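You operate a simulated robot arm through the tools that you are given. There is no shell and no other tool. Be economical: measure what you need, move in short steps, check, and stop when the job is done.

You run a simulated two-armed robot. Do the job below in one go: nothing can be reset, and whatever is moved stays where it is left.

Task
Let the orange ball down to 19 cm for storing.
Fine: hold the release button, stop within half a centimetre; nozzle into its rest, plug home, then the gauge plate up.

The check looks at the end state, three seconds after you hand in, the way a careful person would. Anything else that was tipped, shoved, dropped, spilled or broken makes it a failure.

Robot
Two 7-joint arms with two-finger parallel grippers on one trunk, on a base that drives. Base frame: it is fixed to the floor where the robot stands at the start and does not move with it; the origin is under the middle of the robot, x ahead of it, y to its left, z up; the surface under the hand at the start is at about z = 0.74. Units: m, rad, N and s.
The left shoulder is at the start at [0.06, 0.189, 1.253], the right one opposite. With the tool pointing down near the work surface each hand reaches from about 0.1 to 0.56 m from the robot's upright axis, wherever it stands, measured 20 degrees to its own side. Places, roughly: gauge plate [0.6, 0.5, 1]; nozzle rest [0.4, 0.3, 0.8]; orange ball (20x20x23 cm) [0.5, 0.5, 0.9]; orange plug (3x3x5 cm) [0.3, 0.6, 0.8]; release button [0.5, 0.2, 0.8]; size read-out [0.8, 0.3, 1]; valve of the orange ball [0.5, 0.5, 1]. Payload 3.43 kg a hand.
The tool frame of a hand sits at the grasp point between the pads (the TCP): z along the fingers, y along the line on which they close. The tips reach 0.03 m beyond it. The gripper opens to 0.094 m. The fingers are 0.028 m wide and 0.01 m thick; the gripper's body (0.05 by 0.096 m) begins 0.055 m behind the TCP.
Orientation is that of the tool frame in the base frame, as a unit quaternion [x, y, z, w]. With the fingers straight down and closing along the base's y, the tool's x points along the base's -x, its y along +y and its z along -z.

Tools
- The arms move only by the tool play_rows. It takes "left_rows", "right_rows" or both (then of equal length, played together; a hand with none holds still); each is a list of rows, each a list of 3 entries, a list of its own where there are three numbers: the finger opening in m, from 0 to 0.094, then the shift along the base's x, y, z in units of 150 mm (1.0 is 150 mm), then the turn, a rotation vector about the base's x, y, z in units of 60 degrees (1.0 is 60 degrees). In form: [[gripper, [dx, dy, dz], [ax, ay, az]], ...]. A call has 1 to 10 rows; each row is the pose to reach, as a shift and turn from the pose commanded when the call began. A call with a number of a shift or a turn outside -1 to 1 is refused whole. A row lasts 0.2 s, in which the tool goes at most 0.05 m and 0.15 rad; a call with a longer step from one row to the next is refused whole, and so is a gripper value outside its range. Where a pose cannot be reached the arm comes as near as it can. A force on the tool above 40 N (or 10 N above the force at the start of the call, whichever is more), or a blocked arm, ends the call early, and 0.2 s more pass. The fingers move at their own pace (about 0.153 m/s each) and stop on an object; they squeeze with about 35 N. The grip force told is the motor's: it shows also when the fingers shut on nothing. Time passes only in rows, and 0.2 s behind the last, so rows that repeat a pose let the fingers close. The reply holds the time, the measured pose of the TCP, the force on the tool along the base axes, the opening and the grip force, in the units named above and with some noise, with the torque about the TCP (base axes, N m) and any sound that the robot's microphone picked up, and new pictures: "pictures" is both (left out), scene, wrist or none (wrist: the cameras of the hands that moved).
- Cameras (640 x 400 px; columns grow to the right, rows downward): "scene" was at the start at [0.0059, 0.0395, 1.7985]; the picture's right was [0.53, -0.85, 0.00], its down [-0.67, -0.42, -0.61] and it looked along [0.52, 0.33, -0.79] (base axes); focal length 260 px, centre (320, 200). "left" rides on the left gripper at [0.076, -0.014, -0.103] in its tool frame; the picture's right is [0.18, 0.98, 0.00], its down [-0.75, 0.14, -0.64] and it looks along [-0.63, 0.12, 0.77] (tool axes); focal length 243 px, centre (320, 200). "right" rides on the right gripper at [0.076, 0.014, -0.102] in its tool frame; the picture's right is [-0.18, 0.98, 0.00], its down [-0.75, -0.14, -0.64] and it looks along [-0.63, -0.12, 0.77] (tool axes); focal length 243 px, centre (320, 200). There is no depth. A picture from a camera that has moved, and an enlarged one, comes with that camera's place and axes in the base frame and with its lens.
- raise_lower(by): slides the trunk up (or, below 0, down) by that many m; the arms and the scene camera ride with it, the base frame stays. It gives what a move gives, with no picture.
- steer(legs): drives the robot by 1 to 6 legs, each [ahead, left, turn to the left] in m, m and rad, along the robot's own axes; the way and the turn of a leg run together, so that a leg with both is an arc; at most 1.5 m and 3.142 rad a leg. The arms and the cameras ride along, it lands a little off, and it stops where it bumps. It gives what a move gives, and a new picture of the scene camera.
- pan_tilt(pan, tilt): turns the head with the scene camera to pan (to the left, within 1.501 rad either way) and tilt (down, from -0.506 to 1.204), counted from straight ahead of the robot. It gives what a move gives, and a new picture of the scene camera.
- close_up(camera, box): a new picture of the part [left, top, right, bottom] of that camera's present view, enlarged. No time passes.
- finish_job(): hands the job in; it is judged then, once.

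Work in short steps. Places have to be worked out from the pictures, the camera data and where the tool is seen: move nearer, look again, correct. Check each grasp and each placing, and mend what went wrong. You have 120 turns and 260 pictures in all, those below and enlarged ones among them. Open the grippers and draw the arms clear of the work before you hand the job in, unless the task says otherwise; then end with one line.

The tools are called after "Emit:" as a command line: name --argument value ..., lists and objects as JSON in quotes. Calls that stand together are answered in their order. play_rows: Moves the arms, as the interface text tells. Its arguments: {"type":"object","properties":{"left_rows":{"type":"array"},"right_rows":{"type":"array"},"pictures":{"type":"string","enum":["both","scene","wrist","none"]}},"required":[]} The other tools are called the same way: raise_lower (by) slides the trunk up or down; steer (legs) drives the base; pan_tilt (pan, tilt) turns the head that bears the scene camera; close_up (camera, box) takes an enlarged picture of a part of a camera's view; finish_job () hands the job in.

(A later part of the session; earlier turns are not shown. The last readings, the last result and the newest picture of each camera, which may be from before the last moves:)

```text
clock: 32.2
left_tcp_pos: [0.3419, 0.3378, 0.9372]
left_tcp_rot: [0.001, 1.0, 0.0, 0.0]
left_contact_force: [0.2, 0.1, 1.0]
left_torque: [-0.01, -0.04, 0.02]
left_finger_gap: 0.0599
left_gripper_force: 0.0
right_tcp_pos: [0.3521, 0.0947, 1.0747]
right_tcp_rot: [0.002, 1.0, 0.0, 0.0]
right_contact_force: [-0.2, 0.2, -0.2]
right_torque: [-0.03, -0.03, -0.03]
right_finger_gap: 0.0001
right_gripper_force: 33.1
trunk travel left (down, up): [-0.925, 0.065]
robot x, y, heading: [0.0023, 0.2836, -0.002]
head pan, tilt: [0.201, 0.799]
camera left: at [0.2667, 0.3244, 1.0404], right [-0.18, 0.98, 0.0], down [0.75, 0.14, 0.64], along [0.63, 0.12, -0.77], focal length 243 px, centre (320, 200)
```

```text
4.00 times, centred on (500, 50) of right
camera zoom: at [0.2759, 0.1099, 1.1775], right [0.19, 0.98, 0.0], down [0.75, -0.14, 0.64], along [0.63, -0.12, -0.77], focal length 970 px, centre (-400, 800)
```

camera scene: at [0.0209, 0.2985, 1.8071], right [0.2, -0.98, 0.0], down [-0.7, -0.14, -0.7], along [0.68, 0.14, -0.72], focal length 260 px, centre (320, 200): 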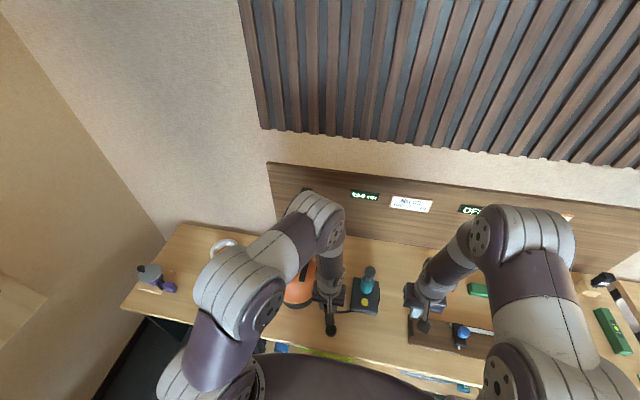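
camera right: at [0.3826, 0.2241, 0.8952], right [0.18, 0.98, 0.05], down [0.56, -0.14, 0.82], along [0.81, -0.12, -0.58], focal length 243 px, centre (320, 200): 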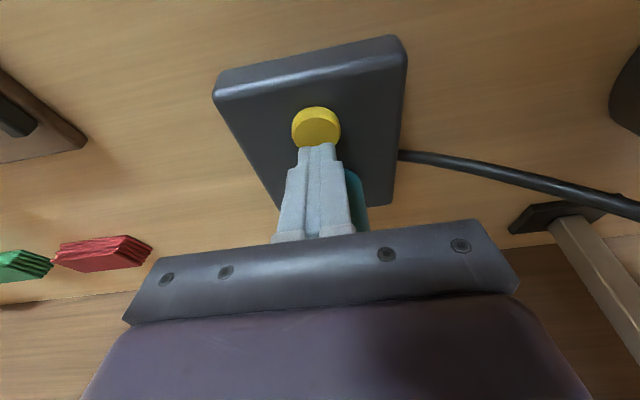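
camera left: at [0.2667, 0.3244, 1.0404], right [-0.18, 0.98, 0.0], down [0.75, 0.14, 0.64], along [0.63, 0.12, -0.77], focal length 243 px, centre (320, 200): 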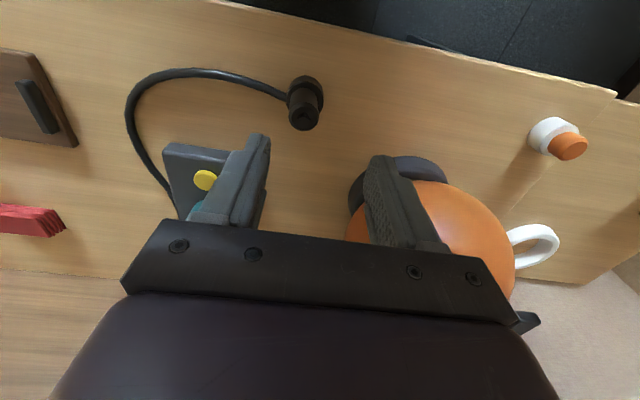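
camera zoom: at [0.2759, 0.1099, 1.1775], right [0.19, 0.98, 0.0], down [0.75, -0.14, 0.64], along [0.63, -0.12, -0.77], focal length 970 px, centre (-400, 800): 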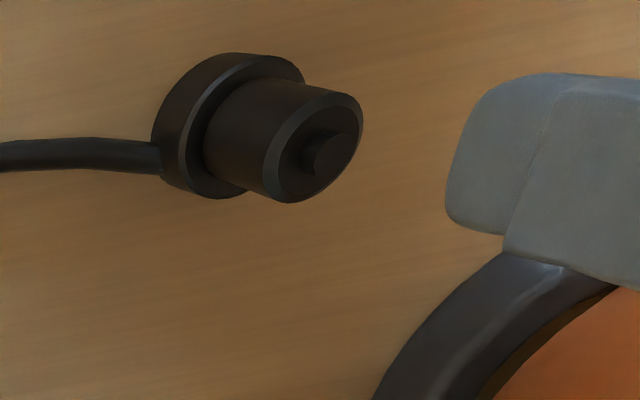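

Nozzle is upright in its rest. Next the plug in the white cup near [0.345, 0.637]: I rise and move over there, keeping clear of the ball.

Emit:
play_rows --left_rows '[[0.06, [-0.1, 0.1, 0.25], [0, 0, 0]], [0.07, [-0.15, 0.3, 0.5], [0, 0, 0]], [0.08, [-0.15, 0.55, 0.6], [0, 0, 0]], [0.08, [-0.15, 0.8, 0.6], [0, 0, 0]], [0.08, [-0.1, 1, 0.6], [0, 0, 0]]]' --pictures "none"

Emit:
play_rows --left_rows '[[0.08, [0, 0.25, -0.1], [0, 0, 0]], [0.08, [0, 0.5, -0.2], [0, 0, 0]], [0.08, [0, 0.75, -0.3], [0, 0, 0]], [0.08, [0.05, 1, -0.4], [0, 0, 0]], [0.08, [0.05, 1, -0.7], [0, 0, 0]], [0.08, [0.05, 1, -0.7], [0, 0, 0]]]' --pictures "both"

Emit:
close_up --camera "left" --box '[220, 40, 420, 220]'

```text
clock: 33.4
left_tcp_pos: [0.3248, 0.4927, 1.0262]
left_tcp_rot: [0.002, 1.0, 0.0, 0.0]
left_contact_force: [0.4, -0.9, -0.1]
left_torque: [-0.01, 0.01, 0.0]
left_finger_gap: 0.0798
left_gripper_force: 0.1
right_tcp_pos: [0.3526, 0.0942, 1.0749]
right_tcp_rot: [0.0, 1.0, 0.0, 0.0]
right_contact_force: [-0.2, 0.7, 0.6]
right_torque: [-0.01, -0.02, -0.01]
right_finger_gap: 0.0002
right_gripper_force: 32.9
trunk travel left (down, up): [-0.925, 0.065]
robot x, y, heading: [0.0004, 0.2839, -0.0]
head pan, tilt: [0.201, 0.799]
```

```text
clock: 34.8
left_tcp_pos: [0.3334, 0.6392, 0.9235]
left_tcp_rot: [0.001, 1.0, 0.001, 0.0]
left_contact_force: [0.0, -0.4, -0.2]
left_torque: [0.01, -0.01, 0.0]
left_finger_gap: 0.0803
left_gripper_force: 0.0
right_tcp_pos: [0.352, 0.0932, 1.0752]
right_tcp_rot: [0.0, 1.0, 0.0, 0.001]
right_contact_force: [-0.7, -1.0, -0.7]
right_torque: [0.0, 0.0, 0.01]
right_finger_gap: 0.0
right_gripper_force: 32.9
trunk travel left (down, up): [-0.925, 0.065]
robot x, y, heading: [0.0019, 0.2855, -0.006]
head pan, tilt: [0.201, 0.799]
camera scene: at [0.0212, 0.2977, 1.8071], right [0.2, -0.98, 0.0], down [-0.7, -0.14, -0.7], along [0.68, 0.14, -0.72], focal length 260 px, centre (320, 200)
camera left: at [0.2581, 0.6246, 1.0257], right [-0.18, 0.98, 0.0], down [0.75, 0.14, 0.64], along [0.63, 0.12, -0.77], focal length 243 px, centre (320, 200)
```

scene: 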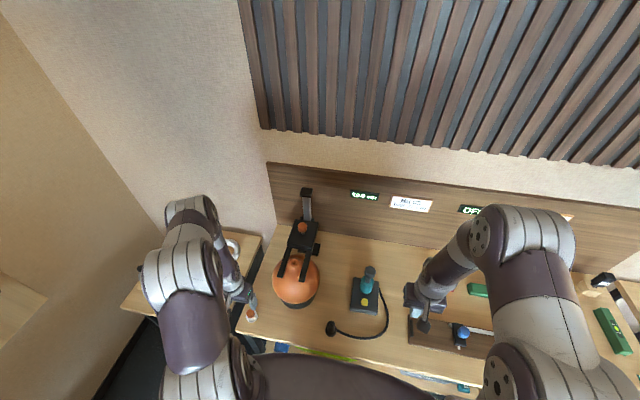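
left: 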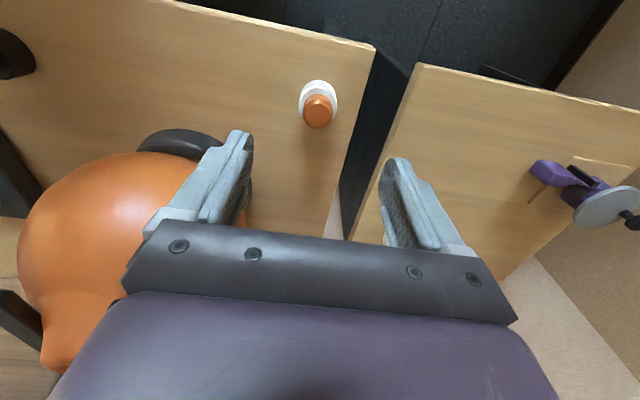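

```text
2.22 times, centred on (320, 130) of left
camera zoom: at [0.2581, 0.6246, 1.0257], right [-0.18, 0.98, 0.0], down [0.75, 0.14, 0.64], along [0.63, 0.12, -0.77], focal length 539 px, centre (320, 356)
```

zoom: 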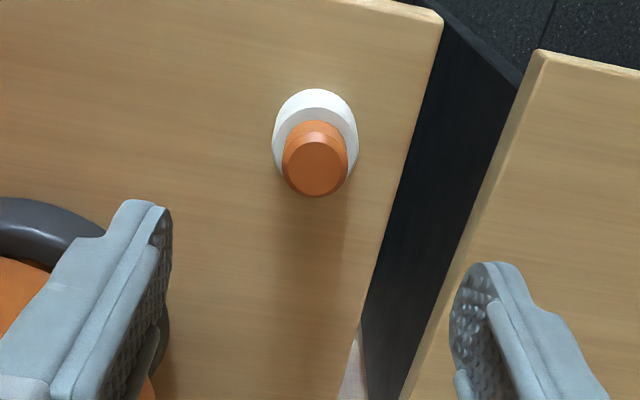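

Plug head at about [0.347, 0.640], top z about 0.783, with its cup rim near 0.765. I align and lower to z 0.84.

Emit:
play_rows --left_rows '[[0.06, [0.09, 0, -0.2], [0, 0, 0]], [0.06, [0.09, 0, -0.4], [0, 0, 0]], [0.06, [0.09, 0, -0.55], [0, 0, 0]], [0.06, [0.09, 0, -0.55], [0, 0, 0]]]' --pictures "none"

Emit:
close_up --camera "left" --box '[220, 60, 420, 240]'

Emit:
close_up --camera "scene" --box '[220, 270, 300, 340]'

```text
clock: 35.8
left_tcp_pos: [0.3488, 0.64, 0.8414]
left_tcp_rot: [0.001, 1.0, -0.001, 0.0]
left_contact_force: [0.1, 0.3, -1.0]
left_torque: [0.03, -0.01, -0.02]
left_finger_gap: 0.06
left_gripper_force: 0.0
right_tcp_pos: [0.3524, 0.0935, 1.0742]
right_tcp_rot: [0.001, 1.0, 0.0, 0.0]
right_contact_force: [0.0, -0.2, -0.1]
right_torque: [-0.02, 0.02, 0.01]
right_finger_gap: 0.0
right_gripper_force: 32.8
trunk travel left (down, up): [-0.925, 0.065]
robot x, y, heading: [0.0019, 0.2849, -0.002]
head pan, tilt: [0.201, 0.799]
```

```text
2.22 times, centred on (320, 150) of left
camera zoom: at [0.2741, 0.6253, 0.9422], right [-0.18, 0.98, 0.0], down [0.75, 0.14, 0.64], along [0.63, 0.12, -0.77], focal length 539 px, centre (320, 311)
```

zoom: 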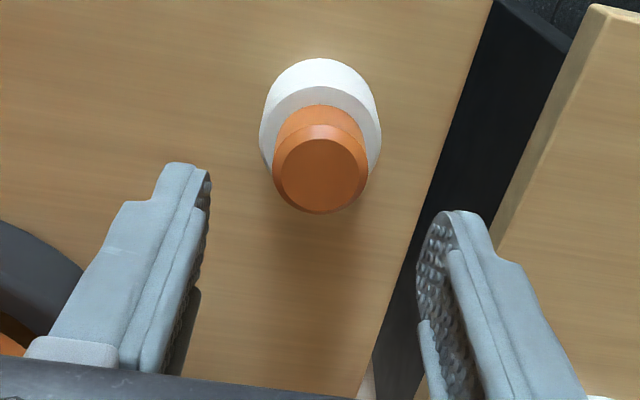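

```text
5.71 times, centred on (260, 305) of scene
camera zoom: at [0.0224, 0.2987, 1.8071], right [0.2, -0.98, 0.0], down [-0.7, -0.14, -0.7], along [0.68, 0.14, -0.72], focal length 1488 px, centre (663, -400)
```

zoom: 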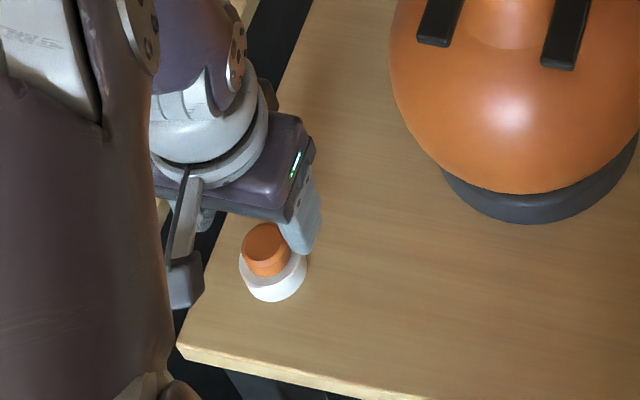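

Refined: plug top z 0.792 at [0.345, 0.639]. I lower to TCP z 0.802 and close.

Emit:
play_rows --left_rows '[[0.06, [-0.02, -0.007, -0.13], [0, 0, 0]], [0.06, [-0.02, -0.007, -0.26], [0, 0, 0]], [0.03, [-0.02, -0.007, -0.26], [0, 0, 0]], [0.0, [-0.02, -0.007, -0.26], [0, 0, 0]], [0.0, [-0.02, -0.007, -0.26], [0, 0, 0]]]' --pictures "none"

Emit:
close_up --camera "left" --box '[220, 60, 420, 240]'

```text
clock: 37.0
left_tcp_pos: [0.346, 0.6396, 0.7997]
left_tcp_rot: [0.0, 1.0, 0.0, 0.001]
left_contact_force: [-0.2, 1.0, 0.5]
left_torque: [0.0, 0.02, 0.05]
left_finger_gap: 0.0249
left_gripper_force: 35.2
right_tcp_pos: [0.3526, 0.0939, 1.075]
right_tcp_rot: [0.001, 1.0, 0.0, 0.0]
right_contact_force: [0.5, 0.0, 0.3]
right_torque: [0.03, -0.03, -0.01]
right_finger_gap: 0.0001
right_gripper_force: 33.1
trunk travel left (down, up): [-0.925, 0.065]
robot x, y, heading: [0.0048, 0.2821, -0.003]
head pan, tilt: [0.201, 0.799]
```

```text
2.22 times, centred on (320, 150) of left
camera zoom: at [0.2711, 0.6253, 0.9026], right [-0.18, 0.98, 0.0], down [0.75, 0.14, 0.64], along [0.63, 0.12, -0.77], focal length 539 px, centre (320, 311)
```

zoom: 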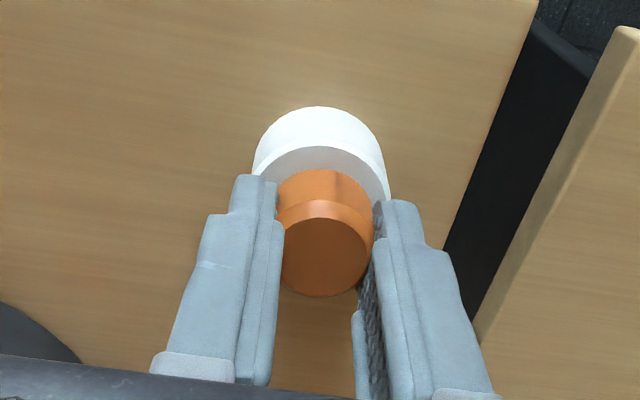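

Gripped at 25 mm. I lift straight up and look.

Emit:
play_rows --left_rows '[[0, [0, 0, 0.06], [0, 0, 0]], [0, [0, 0, 0.2], [0, 0, 0]], [0, [0, 0, 0.45], [0, 0, 0]], [0, [0, 0, 0.75], [0, 0, 0]], [0, [0, 0, 1], [0, 0, 0]]]' --pictures "wrist"

Emit:
close_up --camera "scene" --box '[200, 220, 340, 340]'

Emit:
close_up --camera "left" --box '[220, 60, 420, 240]'

```text
clock: 38.2
left_tcp_pos: [0.3436, 0.6372, 0.9533]
left_tcp_rot: [0.001, 1.0, 0.0, 0.0]
left_contact_force: [0.3, 0.1, -0.2]
left_torque: [-0.04, 0.03, 0.02]
left_finger_gap: 0.0245
left_gripper_force: 35.3
right_tcp_pos: [0.353, 0.094, 1.0747]
right_tcp_rot: [0.001, 1.0, 0.0, 0.0]
right_contact_force: [-0.1, -0.6, 0.3]
right_torque: [0.01, -0.01, 0.0]
right_finger_gap: 0.0
right_gripper_force: 32.8
trunk travel left (down, up): [-0.925, 0.065]
robot x, y, heading: [0.0018, 0.287, -0.005]
head pan, tilt: [0.201, 0.799]
camera left: at [0.2681, 0.6221, 1.0555], right [-0.18, 0.98, 0.0], down [0.75, 0.14, 0.64], along [0.63, 0.12, -0.77], focal length 243 px, centre (320, 200)
```

left: 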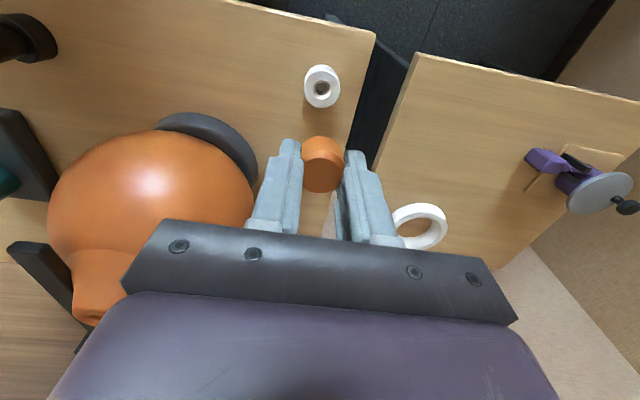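

```text
3.33 times, centred on (270, 280) of scene
camera zoom: at [0.0217, 0.2981, 1.8071], right [0.2, -0.98, 0.0], down [-0.7, -0.14, -0.7], along [0.68, 0.14, -0.72], focal length 868 px, centre (487, -67)
```

zoom: 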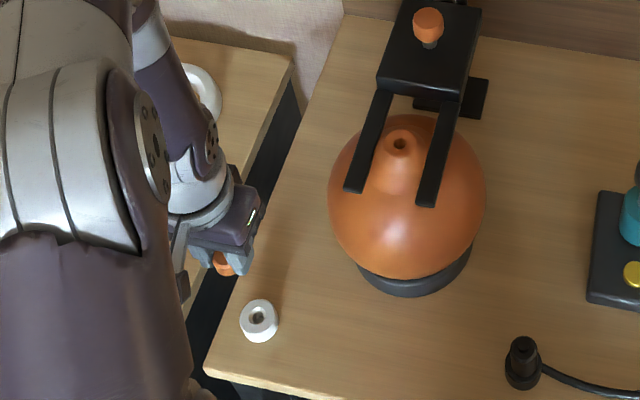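

```text
2.22 times, centred on (320, 150) of left
camera zoom: at [0.2681, 0.6221, 1.0555], right [-0.18, 0.98, 0.0], down [0.75, 0.14, 0.64], along [0.63, 0.12, -0.77], focal length 539 px, centre (320, 311)
```

zoom: 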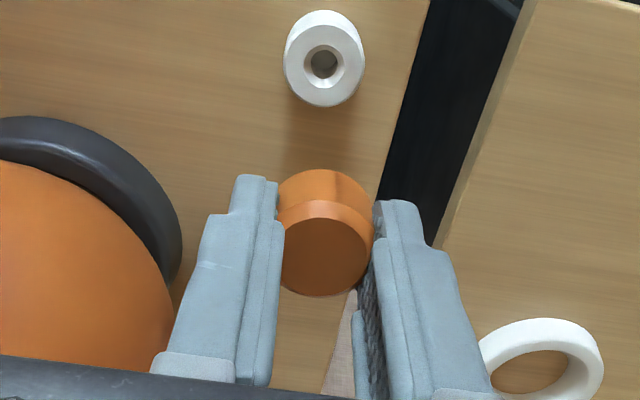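

Plug held, cup left standing. I raise and move it above the valve.

Emit:
play_rows --left_rows '[[0, [0, 0, 0.33], [0, 0, 0]], [0, [0, 0, 0.66], [0, 0, 0]], [0, [0, 0, 0.95], [0, 0, 0]], [0, [0.2, -0.2, 0.95], [0, 0, 0]], [0, [0.4, -0.4, 0.95], [0, 0, 0]], [0, [0.6, -0.6, 0.95], [0, 0, 0]], [0, [0.8, -0.8, 0.95], [0, 0, 0]], [0, [0.95, -0.98, 0.95], [0, 0, 0]], [0, [0.95, -0.98, 0.95], [0, 0, 0]]]' --pictures "both"

Emit:
close_up --camera "left" --box '[240, 60, 400, 200]'

Emit:
close_up --camera "scene" --box '[250, 190, 390, 320]'

```text
clock: 40.2
left_tcp_pos: [0.486, 0.4903, 1.0945]
left_tcp_rot: [0.001, 1.0, 0.0, 0.0]
left_contact_force: [0.0, 0.7, 0.2]
left_torque: [-0.05, 0.0, 0.02]
left_finger_gap: 0.0245
left_gripper_force: 35.6
right_tcp_pos: [0.3518, 0.0942, 1.0754]
right_tcp_rot: [0.002, 1.0, 0.0, 0.0]
right_contact_force: [-0.7, 0.5, 0.3]
right_torque: [-0.01, -0.02, 0.0]
right_finger_gap: 0.0
right_gripper_force: 33.2
trunk travel left (down, up): [-0.925, 0.065]
robot x, y, heading: [0.0018, 0.282, -0.003]
head pan, tilt: [0.201, 0.799]
camera scene: at [0.021, 0.2996, 1.8071], right [0.2, -0.98, 0.0], down [-0.7, -0.14, -0.7], along [0.68, 0.14, -0.72], focal length 260 px, centre (320, 200)
camera left: at [0.4107, 0.4762, 1.197], right [-0.18, 0.98, 0.0], down [0.75, 0.14, 0.64], along [0.63, 0.12, -0.77], focal length 243 px, centre (320, 200)
```

scene: 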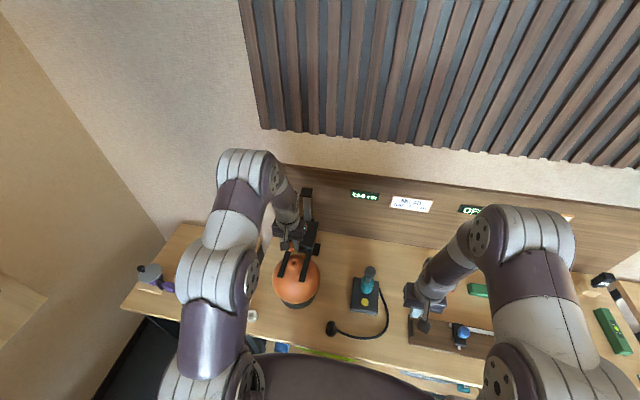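
left: 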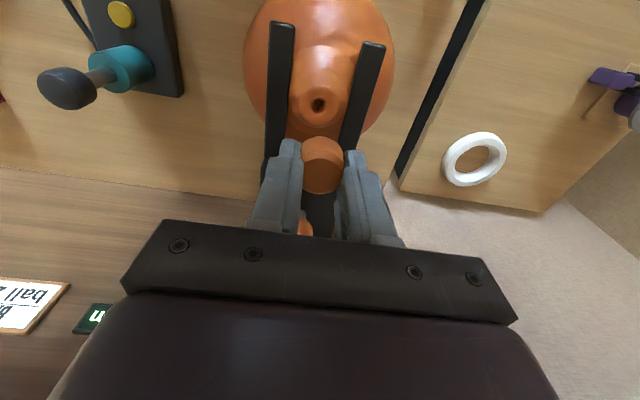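

```text
2.86 times, centred on (320, 130) of left
camera zoom: at [0.4107, 0.4762, 1.197], right [-0.18, 0.98, 0.0], down [0.75, 0.14, 0.64], along [0.63, 0.12, -0.77], focal length 693 px, centre (320, 400)
```

zoom: 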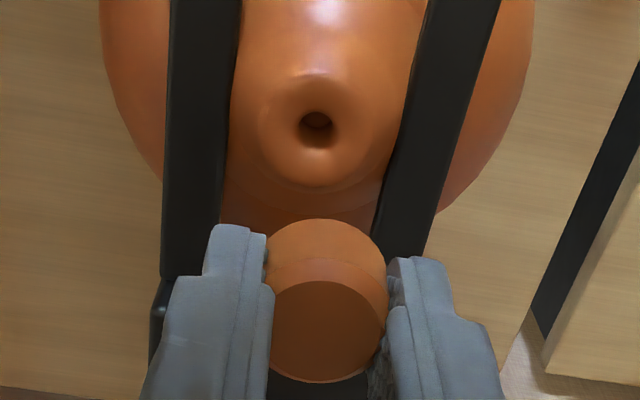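

```text
3.08 times, centred on (320, 255) of scene
camera zoom: at [0.021, 0.2996, 1.8071], right [0.2, -0.98, 0.0], down [-0.7, -0.14, -0.7], along [0.68, 0.14, -0.72], focal length 801 px, centre (320, 31)
```

zoom: 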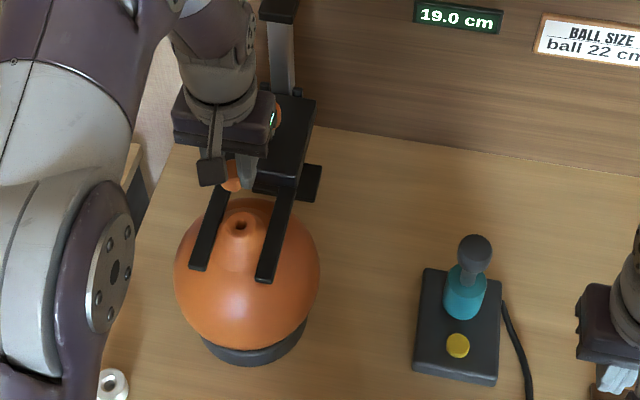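

Valve hole is around [0.489–0.491, 0.4905, 0.956]; the plug foot is about 58 mm below the TCP. I lower to TCP z 1.035 and compare.

Emit:
play_rows --left_rows '[[0, [0.03, 0, -0.15], [0, 0, 0]], [0, [0.03, 0, -0.3], [0, 0, 0]], [0, [0.03, 0, -0.4], [0, 0, 0]], [0, [0.03, 0, -0.4], [0, 0, 0]]]' --pictures "none"

Emit:
close_up --camera "left" --box '[240, 60, 400, 200]'

Emit:
close_up --camera "scene" --box '[260, 230, 340, 300]'

Emit:
close_up --camera "right" --box '[480, 0, 640, 200]'

```text
clock: 41.2
left_tcp_pos: [0.4929, 0.4905, 1.0316]
left_tcp_rot: [0.001, 1.0, -0.001, 0.0]
left_contact_force: [-0.4, 0.0, 0.6]
left_torque: [0.02, 0.01, 0.01]
left_finger_gap: 0.0246
left_gripper_force: 35.4
right_tcp_pos: [0.3526, 0.0927, 1.0746]
right_tcp_rot: [0.0, 1.0, 0.0, 0.0]
right_contact_force: [-0.4, -0.6, 0.6]
right_torque: [0.03, 0.02, -0.01]
right_finger_gap: 0.0
right_gripper_force: 32.9
trunk travel left (down, up): [-0.925, 0.065]
robot x, y, heading: [-0.0001, 0.2892, -0.003]
head pan, tilt: [0.201, 0.799]
```

```text
2.86 times, centred on (320, 130) of left
camera zoom: at [0.4182, 0.4761, 1.1346], right [-0.18, 0.98, 0.0], down [0.75, 0.14, 0.64], along [0.63, 0.12, -0.77], focal length 693 px, centre (320, 400)
```

zoom: 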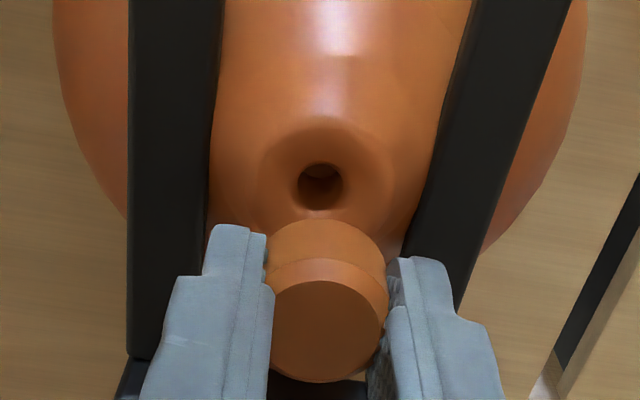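

```text
5.71 times, centred on (300, 265) of scene
camera zoom: at [0.0223, 0.2985, 1.8071], right [0.2, -0.98, 0.0], down [-0.7, -0.14, -0.7], along [0.68, 0.14, -0.72], focal length 1488 px, centre (434, -171)
```

zoom: 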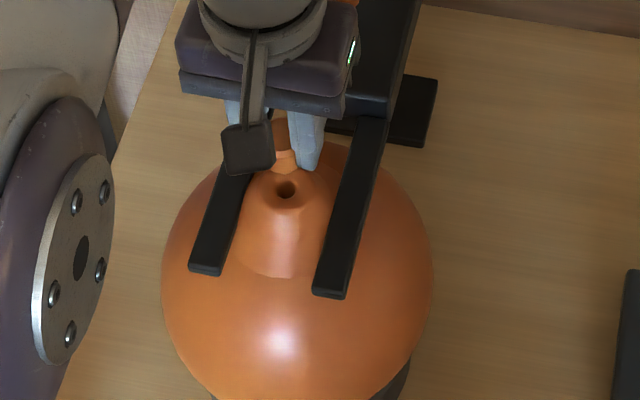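

```text
2.00 times, centred on (560, 100) of right
camera zoom: at [0.277, 0.1091, 1.1771], right [0.19, 0.98, 0.0], down [0.75, -0.14, 0.64], along [0.63, -0.12, -0.77], focal length 485 px, centre (-160, 400)
```

zoom: 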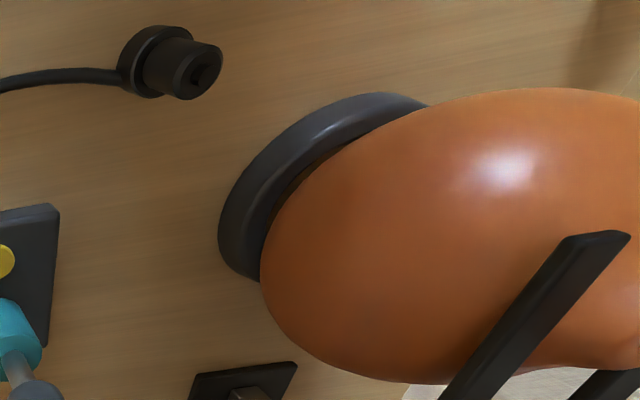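

Ahead/back alignment depends on the uncertain rim height, so I want a side view. I bring the right hand round, turned 60°, so its camera looks across at the valve.

Emit:
play_rows --right_rows '[[0, [0.08, 0.08, 0.05], [0, 0, 0.14]], [0, [0.16, 0.16, 0.1], [0, 0, 0.28]], [0, [0.24, 0.24, 0.15], [0, 0, 0.42]], [0, [0.32, 0.32, 0.2], [0, 0, 0.56]], [0, [0.4, 0.4, 0.2], [0, 0, 0.7]], [0, [0.48, 0.48, 0.2], [0, 0, 0.84]], [0, [0.56, 0.56, 0.2], [0, 0, 0.98]], [0, [0.6, 0.6, 0.2], [0, 0, 1]], [0, [0.6, 0.6, 0.2], [0, 0, 1]]]' --pictures "wrist"

```text
clock: 43.2
left_tcp_pos: [0.4928, 0.4909, 1.032]
left_tcp_rot: [0.001, 1.0, -0.001, 0.0]
left_contact_force: [0.1, -0.5, -0.4]
left_torque: [0.02, 0.0, 0.0]
left_finger_gap: 0.0245
left_gripper_force: 34.7
right_tcp_pos: [0.4418, 0.182, 1.1048]
right_tcp_rot: [-0.5, 0.866, 0.0, 0.0]
right_contact_force: [0.0, 0.9, -0.6]
right_torque: [0.03, 0.03, 0.02]
right_finger_gap: 0.0
right_gripper_force: 32.9
trunk travel left (down, up): [-0.925, 0.065]
robot x, y, heading: [0.0039, 0.2842, -0.001]
head pan, tilt: [0.201, 0.799]
camera right: at [0.3924, 0.1244, 1.2079], right [-0.76, 0.65, 0.0], down [0.5, 0.58, 0.64], along [0.42, 0.49, -0.77], focal length 243 px, centre (320, 200)
```

right: 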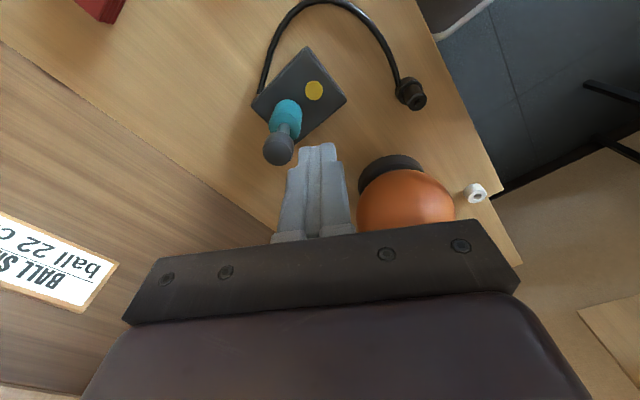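

The hand itself hides the valve in this view. I tilt the right hand up about 25° so its camera looks flatter toward the valve.

Emit:
play_rows --right_rows '[[0, [0, 0, 0.1], [0.1, -0.086, 0]], [0, [0, 0, 0.2], [0.2, -0.171, 0]], [0, [0, 0, 0.3], [0.3, -0.257, 0]], [0, [0, 0, 0.4], [0.4, -0.343, 0]], [0, [0, 0, 0.4], [0.4, -0.343, 0]]]' --pictures "wrist"

```text
clock: 44.4
left_tcp_pos: [0.4939, 0.4922, 1.0317]
left_tcp_rot: [0.001, 1.0, 0.0, 0.0]
left_contact_force: [0.6, -0.1, -0.3]
left_torque: [0.0, 0.0, -0.01]
left_finger_gap: 0.0246
left_gripper_force: 34.5
right_tcp_pos: [0.4428, 0.1841, 1.1655]
right_tcp_rot: [-0.479, 0.834, 0.091, 0.258]
right_contact_force: [0.3, -0.3, 0.8]
right_torque: [0.03, 0.0, 0.02]
right_finger_gap: 0.0
right_gripper_force: 33.1
trunk travel left (down, up): [-0.925, 0.065]
robot x, y, heading: [-0.0014, 0.285, -0.006]
head pan, tilt: [0.201, 0.799]
camera right: at [0.3652, 0.0929, 1.2133], right [-0.76, 0.65, 0.0], down [0.21, 0.24, 0.95], along [0.62, 0.72, -0.32], focal length 243 px, centre (320, 200)
```

right: 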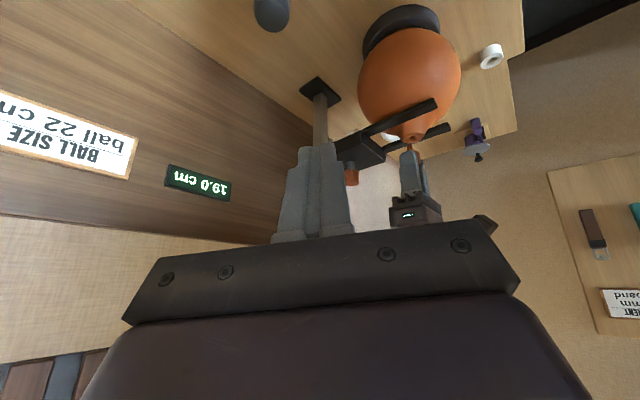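

Emit:
close_up --camera "right" --box '[375, 105, 455, 185]'

```text
5.00 times, centred on (415, 145) of right
camera zoom: at [0.3652, 0.0929, 1.2133], right [-0.76, 0.65, 0.0], down [0.21, 0.24, 0.95], along [0.62, 0.72, -0.32], focal length 1213 px, centre (-155, 475)
```

zoom: 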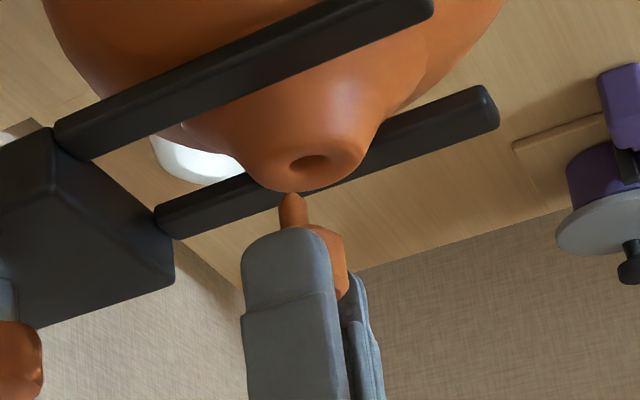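

Very useful: the plug stem's tip is visible about 11 mm above the rim and appears off by ~8 mm along the image's right (mostly −x). I take sharper close-ups to quantify before correcting.

Emit:
close_up --camera "scene" --box '[282, 245, 306, 275]'

Emit:
close_up --camera "right" --box '[395, 125, 427, 155]'

Emit:
close_up --camera "left" --box '[290, 90, 350, 200]'

```text
13.33 times, centred on (294, 260) of scene
camera zoom: at [0.0229, 0.299, 1.8071], right [0.2, -0.98, 0.0], down [-0.7, -0.14, -0.7], along [0.68, 0.14, -0.72], focal length 3471 px, centre (667, -600)
```

zoom: 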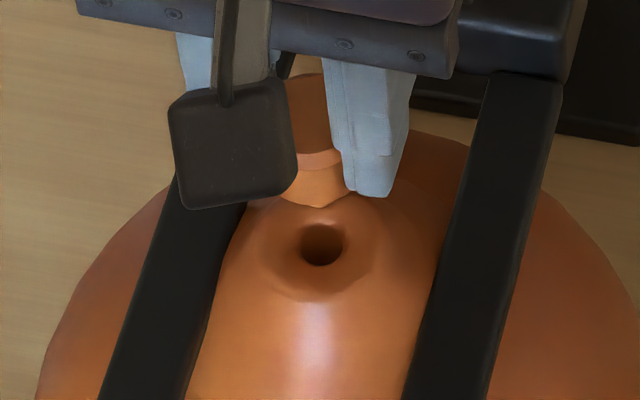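

```text
13.33 times, centred on (411, 140) of right
camera zoom: at [0.3652, 0.0929, 1.2133], right [-0.76, 0.65, 0.0], down [0.21, 0.24, 0.95], along [0.62, 0.72, -0.32], focal length 3235 px, centre (-893, 1000)
```

zoom: 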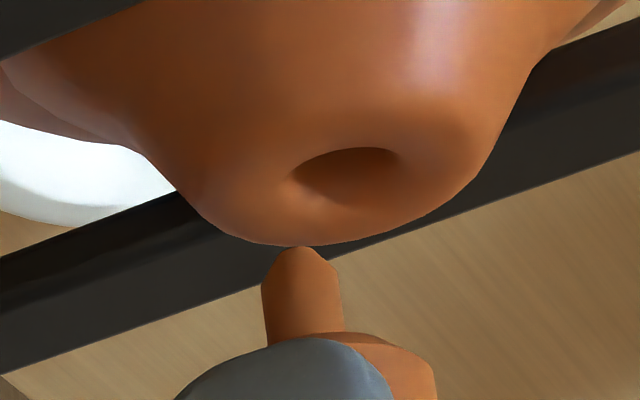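

```text
3.64 times, centred on (320, 145) of left
camera zoom: at [0.4185, 0.4764, 1.1346], right [-0.18, 0.98, 0.0], down [0.75, 0.14, 0.64], along [0.63, 0.12, -0.77], focal length 882 px, centre (320, 400)
```

zoom: 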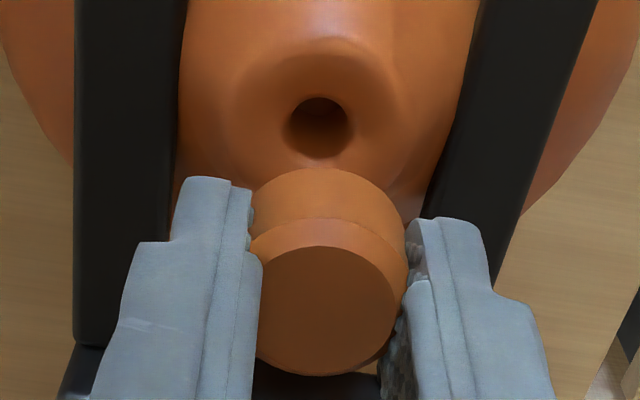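

Three cameras agree on the hole at about [0.486, 0.490, 0.966], with the plug tip at about [0.4935, 0.492, 0.9745]. I shift the plug −7 mm in x and −1.8 mm in y, and check again.

Emit:
play_rows --left_rows '[[0, [-0.024, -0.006, 0], [0, 0, 0]], [0, [-0.047, -0.012, 0], [0, 0, 0]], [0, [-0.047, -0.012, 0], [0, 0, 0]]]' --pictures "none"

Emit:
close_up --camera "right" --box '[395, 125, 427, 155]'

Emit:
close_up --camera "scene" --box '[282, 245, 306, 275]'

```text
clock: 45.2
left_tcp_pos: [0.4873, 0.4886, 1.032]
left_tcp_rot: [0.0, 1.0, 0.0, 0.001]
left_contact_force: [-0.3, -0.6, -0.5]
left_torque: [0.02, 0.0, 0.0]
left_finger_gap: 0.0245
left_gripper_force: 34.9
right_tcp_pos: [0.4413, 0.1836, 1.1657]
right_tcp_rot: [-0.481, 0.834, 0.09, 0.256]
right_contact_force: [0.4, -0.5, 0.8]
right_torque: [0.0, 0.01, -0.05]
right_finger_gap: 0.0
right_gripper_force: 33.3
trunk travel left (down, up): [-0.925, 0.065]
robot x, y, heading: [0.0012, 0.2808, -0.0]
head pan, tilt: [0.201, 0.799]
```

```text
13.33 times, centred on (411, 140) of right
camera zoom: at [0.3648, 0.0928, 1.2134], right [-0.76, 0.65, 0.0], down [0.21, 0.24, 0.95], along [0.62, 0.72, -0.32], focal length 3235 px, centre (-893, 1000)
```

zoom: 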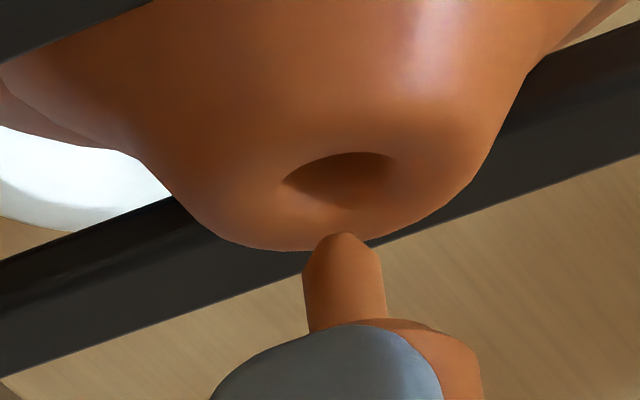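

```text
13.33 times, centred on (294, 260) of scene
camera zoom: at [0.0223, 0.2989, 1.8071], right [0.2, -0.98, 0.0], down [-0.7, -0.14, -0.7], along [0.68, 0.14, -0.72], focal length 3471 px, centre (667, -600)
```

zoom: 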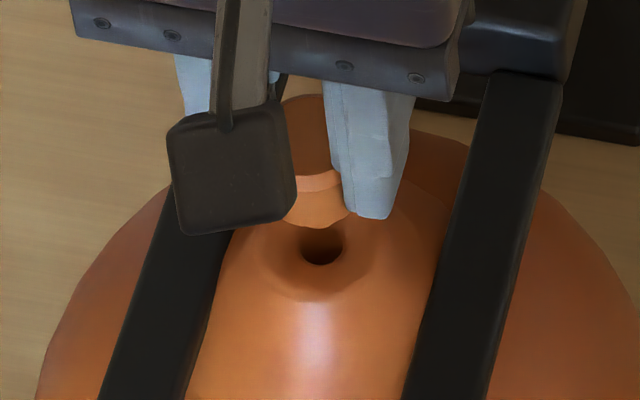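

Now tip and hole line up in both views (within about 1 mm). I lower 12 mm in small rows.

Emit:
play_rows --left_rows '[[0, [0, 0, -0.027], [0, 0, 0]], [0, [0, 0, -0.053], [0, 0, 0]], [0, [0, 0, -0.08], [0, 0, 0]]]' --pictures "none"

Emit:
close_up --camera "right" --box '[395, 125, 427, 155]'

Emit:
close_up --camera "scene" --box '[282, 245, 306, 275]'

```text
clock: 46.0
left_tcp_pos: [0.4863, 0.4904, 1.0219]
left_tcp_rot: [0.0, 1.0, -0.001, 0.001]
left_contact_force: [0.4, -0.5, 0.0]
left_torque: [0.01, 0.0, -0.01]
left_finger_gap: 0.0247
left_gripper_force: 34.8
right_tcp_pos: [0.4421, 0.1824, 1.1671]
right_tcp_rot: [-0.481, 0.834, 0.091, 0.256]
right_contact_force: [0.1, -0.1, -0.1]
right_torque: [-0.03, -0.01, 0.0]
right_finger_gap: 0.0002
right_gripper_force: 32.6
trunk travel left (down, up): [-0.925, 0.065]
robot x, y, heading: [-0.003, 0.2844, -0.001]
head pan, tilt: [0.201, 0.799]
```

```text
13.33 times, centred on (411, 140) of right
camera zoom: at [0.3646, 0.0927, 1.2134], right [-0.76, 0.65, 0.0], down [0.21, 0.24, 0.95], along [0.62, 0.72, -0.32], focal length 3235 px, centre (-893, 1000)
```

zoom: 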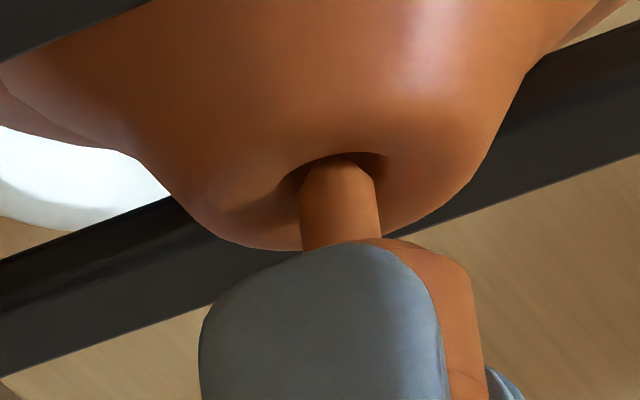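

```text
13.33 times, centred on (294, 260) of scene
camera zoom: at [0.0219, 0.2987, 1.8071], right [0.2, -0.98, 0.0], down [-0.7, -0.14, -0.7], along [0.68, 0.14, -0.72], focal length 3471 px, centre (667, -600)
```

zoom: 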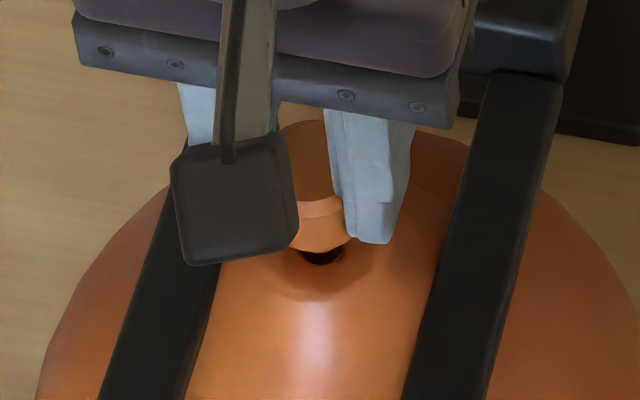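

The stem enters the hole mouth cleanly. I continue down 9 mm.

Emit:
play_rows --left_rows '[[0, [0, 0, -0.02], [0, 0, 0]], [0, [0, 0, -0.04], [0, 0, 0]], [0, [0, 0, -0.06], [0, 0, 0]]]' --pictures "none"

Emit:
close_up --camera "right" --box '[395, 125, 427, 155]'

Emit:
close_up --camera "scene" --box '[282, 245, 306, 275]'

```text
clock: 46.8
left_tcp_pos: [0.486, 0.4891, 1.0109]
left_tcp_rot: [0.0, 1.0, 0.0, -0.001]
left_contact_force: [-1.0, 0.1, 0.2]
left_torque: [0.02, 0.01, -0.01]
left_finger_gap: 0.0248
left_gripper_force: 35.2
right_tcp_pos: [0.4423, 0.1817, 1.1668]
right_tcp_rot: [-0.48, 0.834, 0.09, 0.257]
right_contact_force: [0.1, 0.0, -0.4]
right_torque: [0.01, -0.02, 0.0]
right_finger_gap: 0.0003
right_gripper_force: 33.1
trunk travel left (down, up): [-0.925, 0.065]
robot x, y, heading: [-0.0017, 0.2796, -0.003]
head pan, tilt: [0.201, 0.799]
```

```text
13.33 times, centred on (411, 140) of right
camera zoom: at [0.3647, 0.0928, 1.2134], right [-0.76, 0.65, 0.0], down [0.21, 0.24, 0.95], along [0.62, 0.72, -0.32], focal length 3235 px, centre (-893, 1000)
```

zoom: 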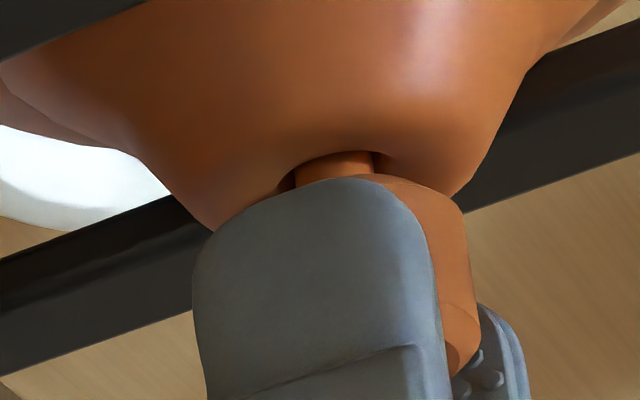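

```text
13.33 times, centred on (294, 260) of scene
camera zoom: at [0.0221, 0.2988, 1.8071], right [0.2, -0.98, 0.0], down [-0.7, -0.14, -0.7], along [0.68, 0.14, -0.72], focal length 3471 px, centre (667, -600)
```

zoom: 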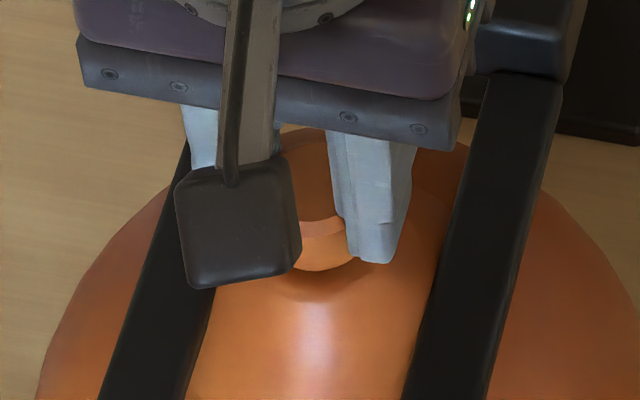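

Sliding in freely. I continue in 3 mm rows until it seats.

Emit:
play_rows --left_rows '[[0, [0, 0, -0.02], [0, 0, 0]], [0, [0, 0, -0.04], [0, 0, 0]], [0, [0, 0, -0.055], [0, 0, 0]]]' --pictures "none"

Emit:
close_up --camera "right" --box '[395, 125, 427, 155]'

```text
clock: 47.6
left_tcp_pos: [0.4854, 0.4882, 1.006]
left_tcp_rot: [0.001, 1.0, 0.0, 0.003]
left_contact_force: [1.2, -0.6, 16.1]
left_torque: [-0.13, 0.0, -0.02]
left_finger_gap: 0.0246
left_gripper_force: 35.0
right_tcp_pos: [0.4421, 0.1823, 1.1675]
right_tcp_rot: [-0.481, 0.833, 0.091, 0.257]
right_contact_force: [0.3, 1.3, -0.4]
right_torque: [0.04, 0.03, 0.01]
right_finger_gap: 0.0001
right_gripper_force: 33.2
trunk travel left (down, up): [-0.925, 0.065]
robot x, y, heading: [-0.001, 0.2834, -0.002]
head pan, tilt: [0.201, 0.799]
```

```text
13.33 times, centred on (411, 140) of right
camera zoom: at [0.3633, 0.0922, 1.2141], right [-0.76, 0.65, 0.0], down [0.21, 0.24, 0.95], along [0.62, 0.72, -0.32], focal length 3235 px, centre (-893, 1000)
```

zoom: 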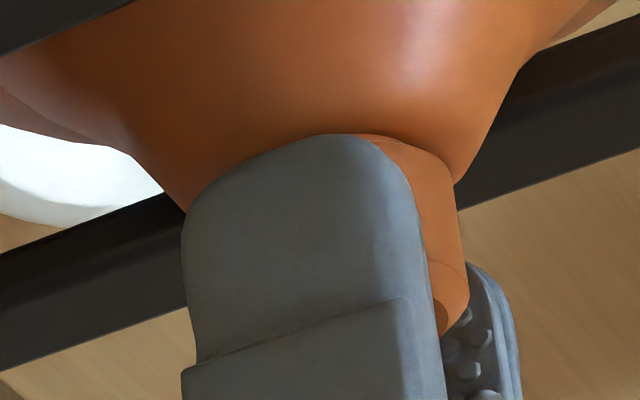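

16 N upward and the head is about at the rim. I press a further 3 mm to make sure it is home.

Emit:
play_rows --left_rows '[[0, [0, 0, -0.012], [0, 0, 0]], [0, [0, 0, -0.022], [0, 0, 0]]]' --pictures "none"

Emit:
close_up --camera "right" --box '[395, 125, 427, 155]'

Emit:
close_up --camera "left" --box '[240, 60, 400, 200]'

```text
clock: 48.2
left_tcp_pos: [0.4841, 0.4885, 1.003]
left_tcp_rot: [0.001, 1.0, 0.001, 0.005]
left_contact_force: [1.7, 4.9, 31.9]
left_torque: [0.16, -0.07, 0.01]
left_finger_gap: 0.0265
left_gripper_force: 35.2
right_tcp_pos: [0.4401, 0.1821, 1.1678]
right_tcp_rot: [-0.48, 0.834, 0.09, 0.257]
right_contact_force: [0.0, -0.1, -0.3]
right_torque: [0.01, -0.02, -0.02]
right_finger_gap: 0.0
right_gripper_force: 33.7
trunk travel left (down, up): [-0.925, 0.065]
robot x, y, heading: [0.0019, 0.2798, -0.004]
head pan, tilt: [0.201, 0.799]
```

```text
13.33 times, centred on (411, 140) of right
camera zoom: at [0.3618, 0.0923, 1.2146], right [-0.76, 0.65, 0.0], down [0.2, 0.24, 0.95], along [0.62, 0.72, -0.31], focal length 3235 px, centre (-893, 1000)
```

zoom: 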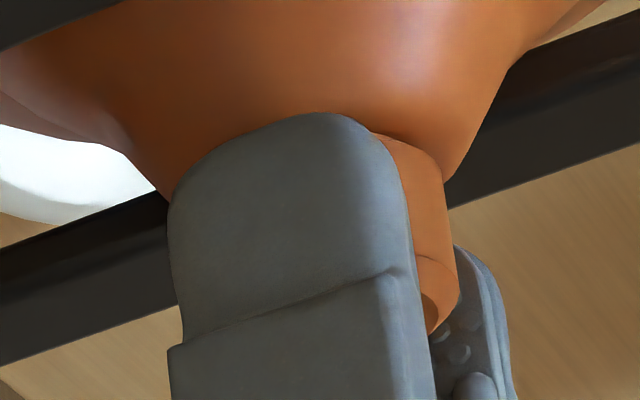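

```text
2.86 times, centred on (320, 130) of left
camera zoom: at [0.409, 0.4738, 1.1058], right [-0.18, 0.98, 0.0], down [0.75, 0.14, 0.65], along [0.64, 0.12, -0.76], focal length 693 px, centre (320, 400)
```

zoom: 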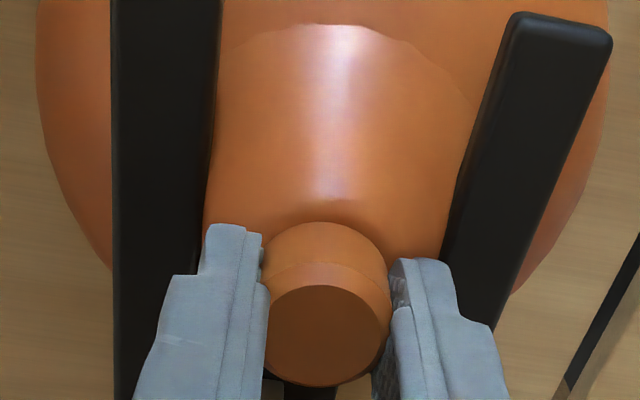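

The plug no longer moves, so it's at the rim. I relieve the pressure, open, rise, and inspect.

Emit:
play_rows --left_rows '[[0, [0, 0, 0.015], [0, 0, 0]], [0.04, [0, 0, 0.015], [0, 0, 0]], [0.06, [0, 0, 0.015], [0, 0, 0]], [0.06, [0, 0, 0.1], [0, 0, 0]], [0.06, [0, 0, 0.35], [0, 0, 0]], [0.06, [0, 0, 0.6], [0, 0, 0]]]' --pictures "none"

Emit:
close_up --camera "right" --box '[375, 105, 455, 185]'

Emit:
close_up --camera "left" --box '[240, 40, 400, 180]'

Emit:
close_up --camera "scene" --box '[250, 180, 390, 310]'

```text
clock: 49.6
left_tcp_pos: [0.4855, 0.4898, 1.0924]
left_tcp_rot: [0.0, 1.0, 0.0, 0.0]
left_contact_force: [0.0, -0.4, 0.0]
left_torque: [0.04, -0.05, -0.02]
left_finger_gap: 0.0602
left_gripper_force: 0.2
right_tcp_pos: [0.4418, 0.1827, 1.1664]
right_tcp_rot: [-0.48, 0.833, 0.092, 0.257]
right_contact_force: [-0.4, -0.3, -0.7]
right_torque: [0.0, 0.02, -0.02]
right_finger_gap: 0.0002
right_gripper_force: 32.9
trunk travel left (down, up): [-0.925, 0.065]
robot x, y, heading: [0.0006, 0.2853, 0.0]
head pan, tilt: [0.201, 0.799]
```

```text
5.00 times, centred on (415, 145) of right
camera zoom: at [0.3634, 0.0923, 1.2137], right [-0.76, 0.65, 0.0], down [0.21, 0.24, 0.95], along [0.62, 0.72, -0.32], focal length 1213 px, centre (-155, 475)
```

zoom: 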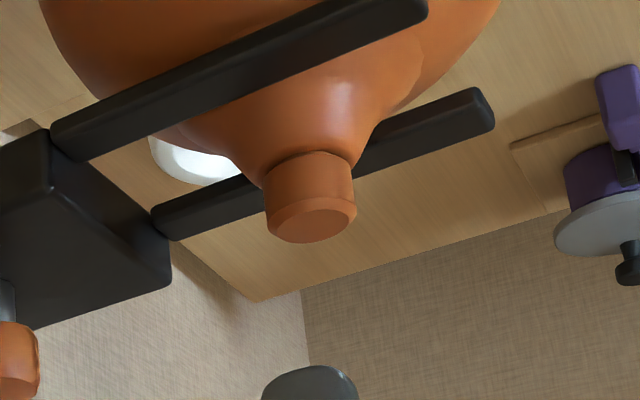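

```text
2.86 times, centred on (320, 110) of left
camera zoom: at [0.4087, 0.476, 1.1939], right [-0.18, 0.98, 0.0], down [0.75, 0.14, 0.64], along [0.63, 0.12, -0.77], focal length 693 px, centre (320, 457)
```

zoom: 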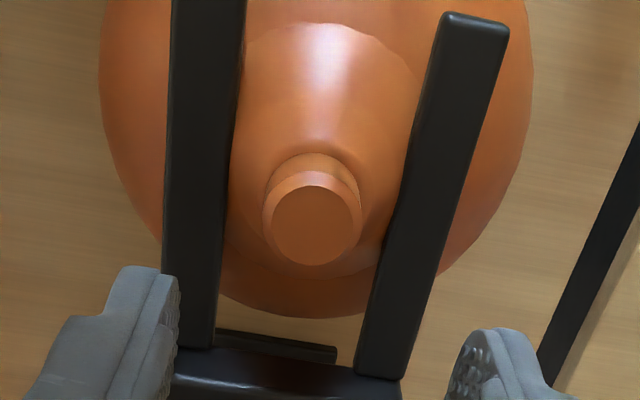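

```text
3.08 times, centred on (320, 245) of scene
camera zoom: at [0.0202, 0.2981, 1.8071], right [0.2, -0.98, 0.0], down [-0.7, -0.14, -0.7], along [0.68, 0.14, -0.72], focal length 801 px, centre (320, 62)
```

zoom: 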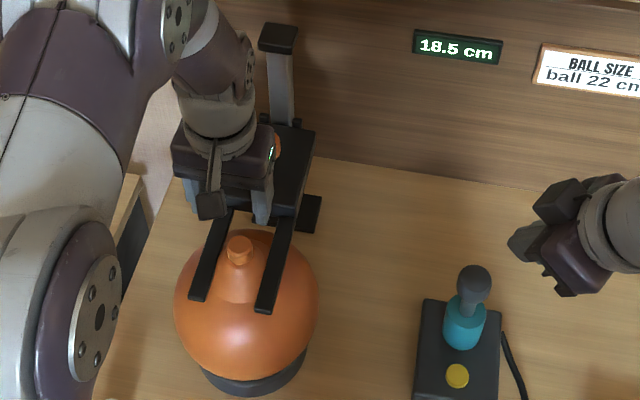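

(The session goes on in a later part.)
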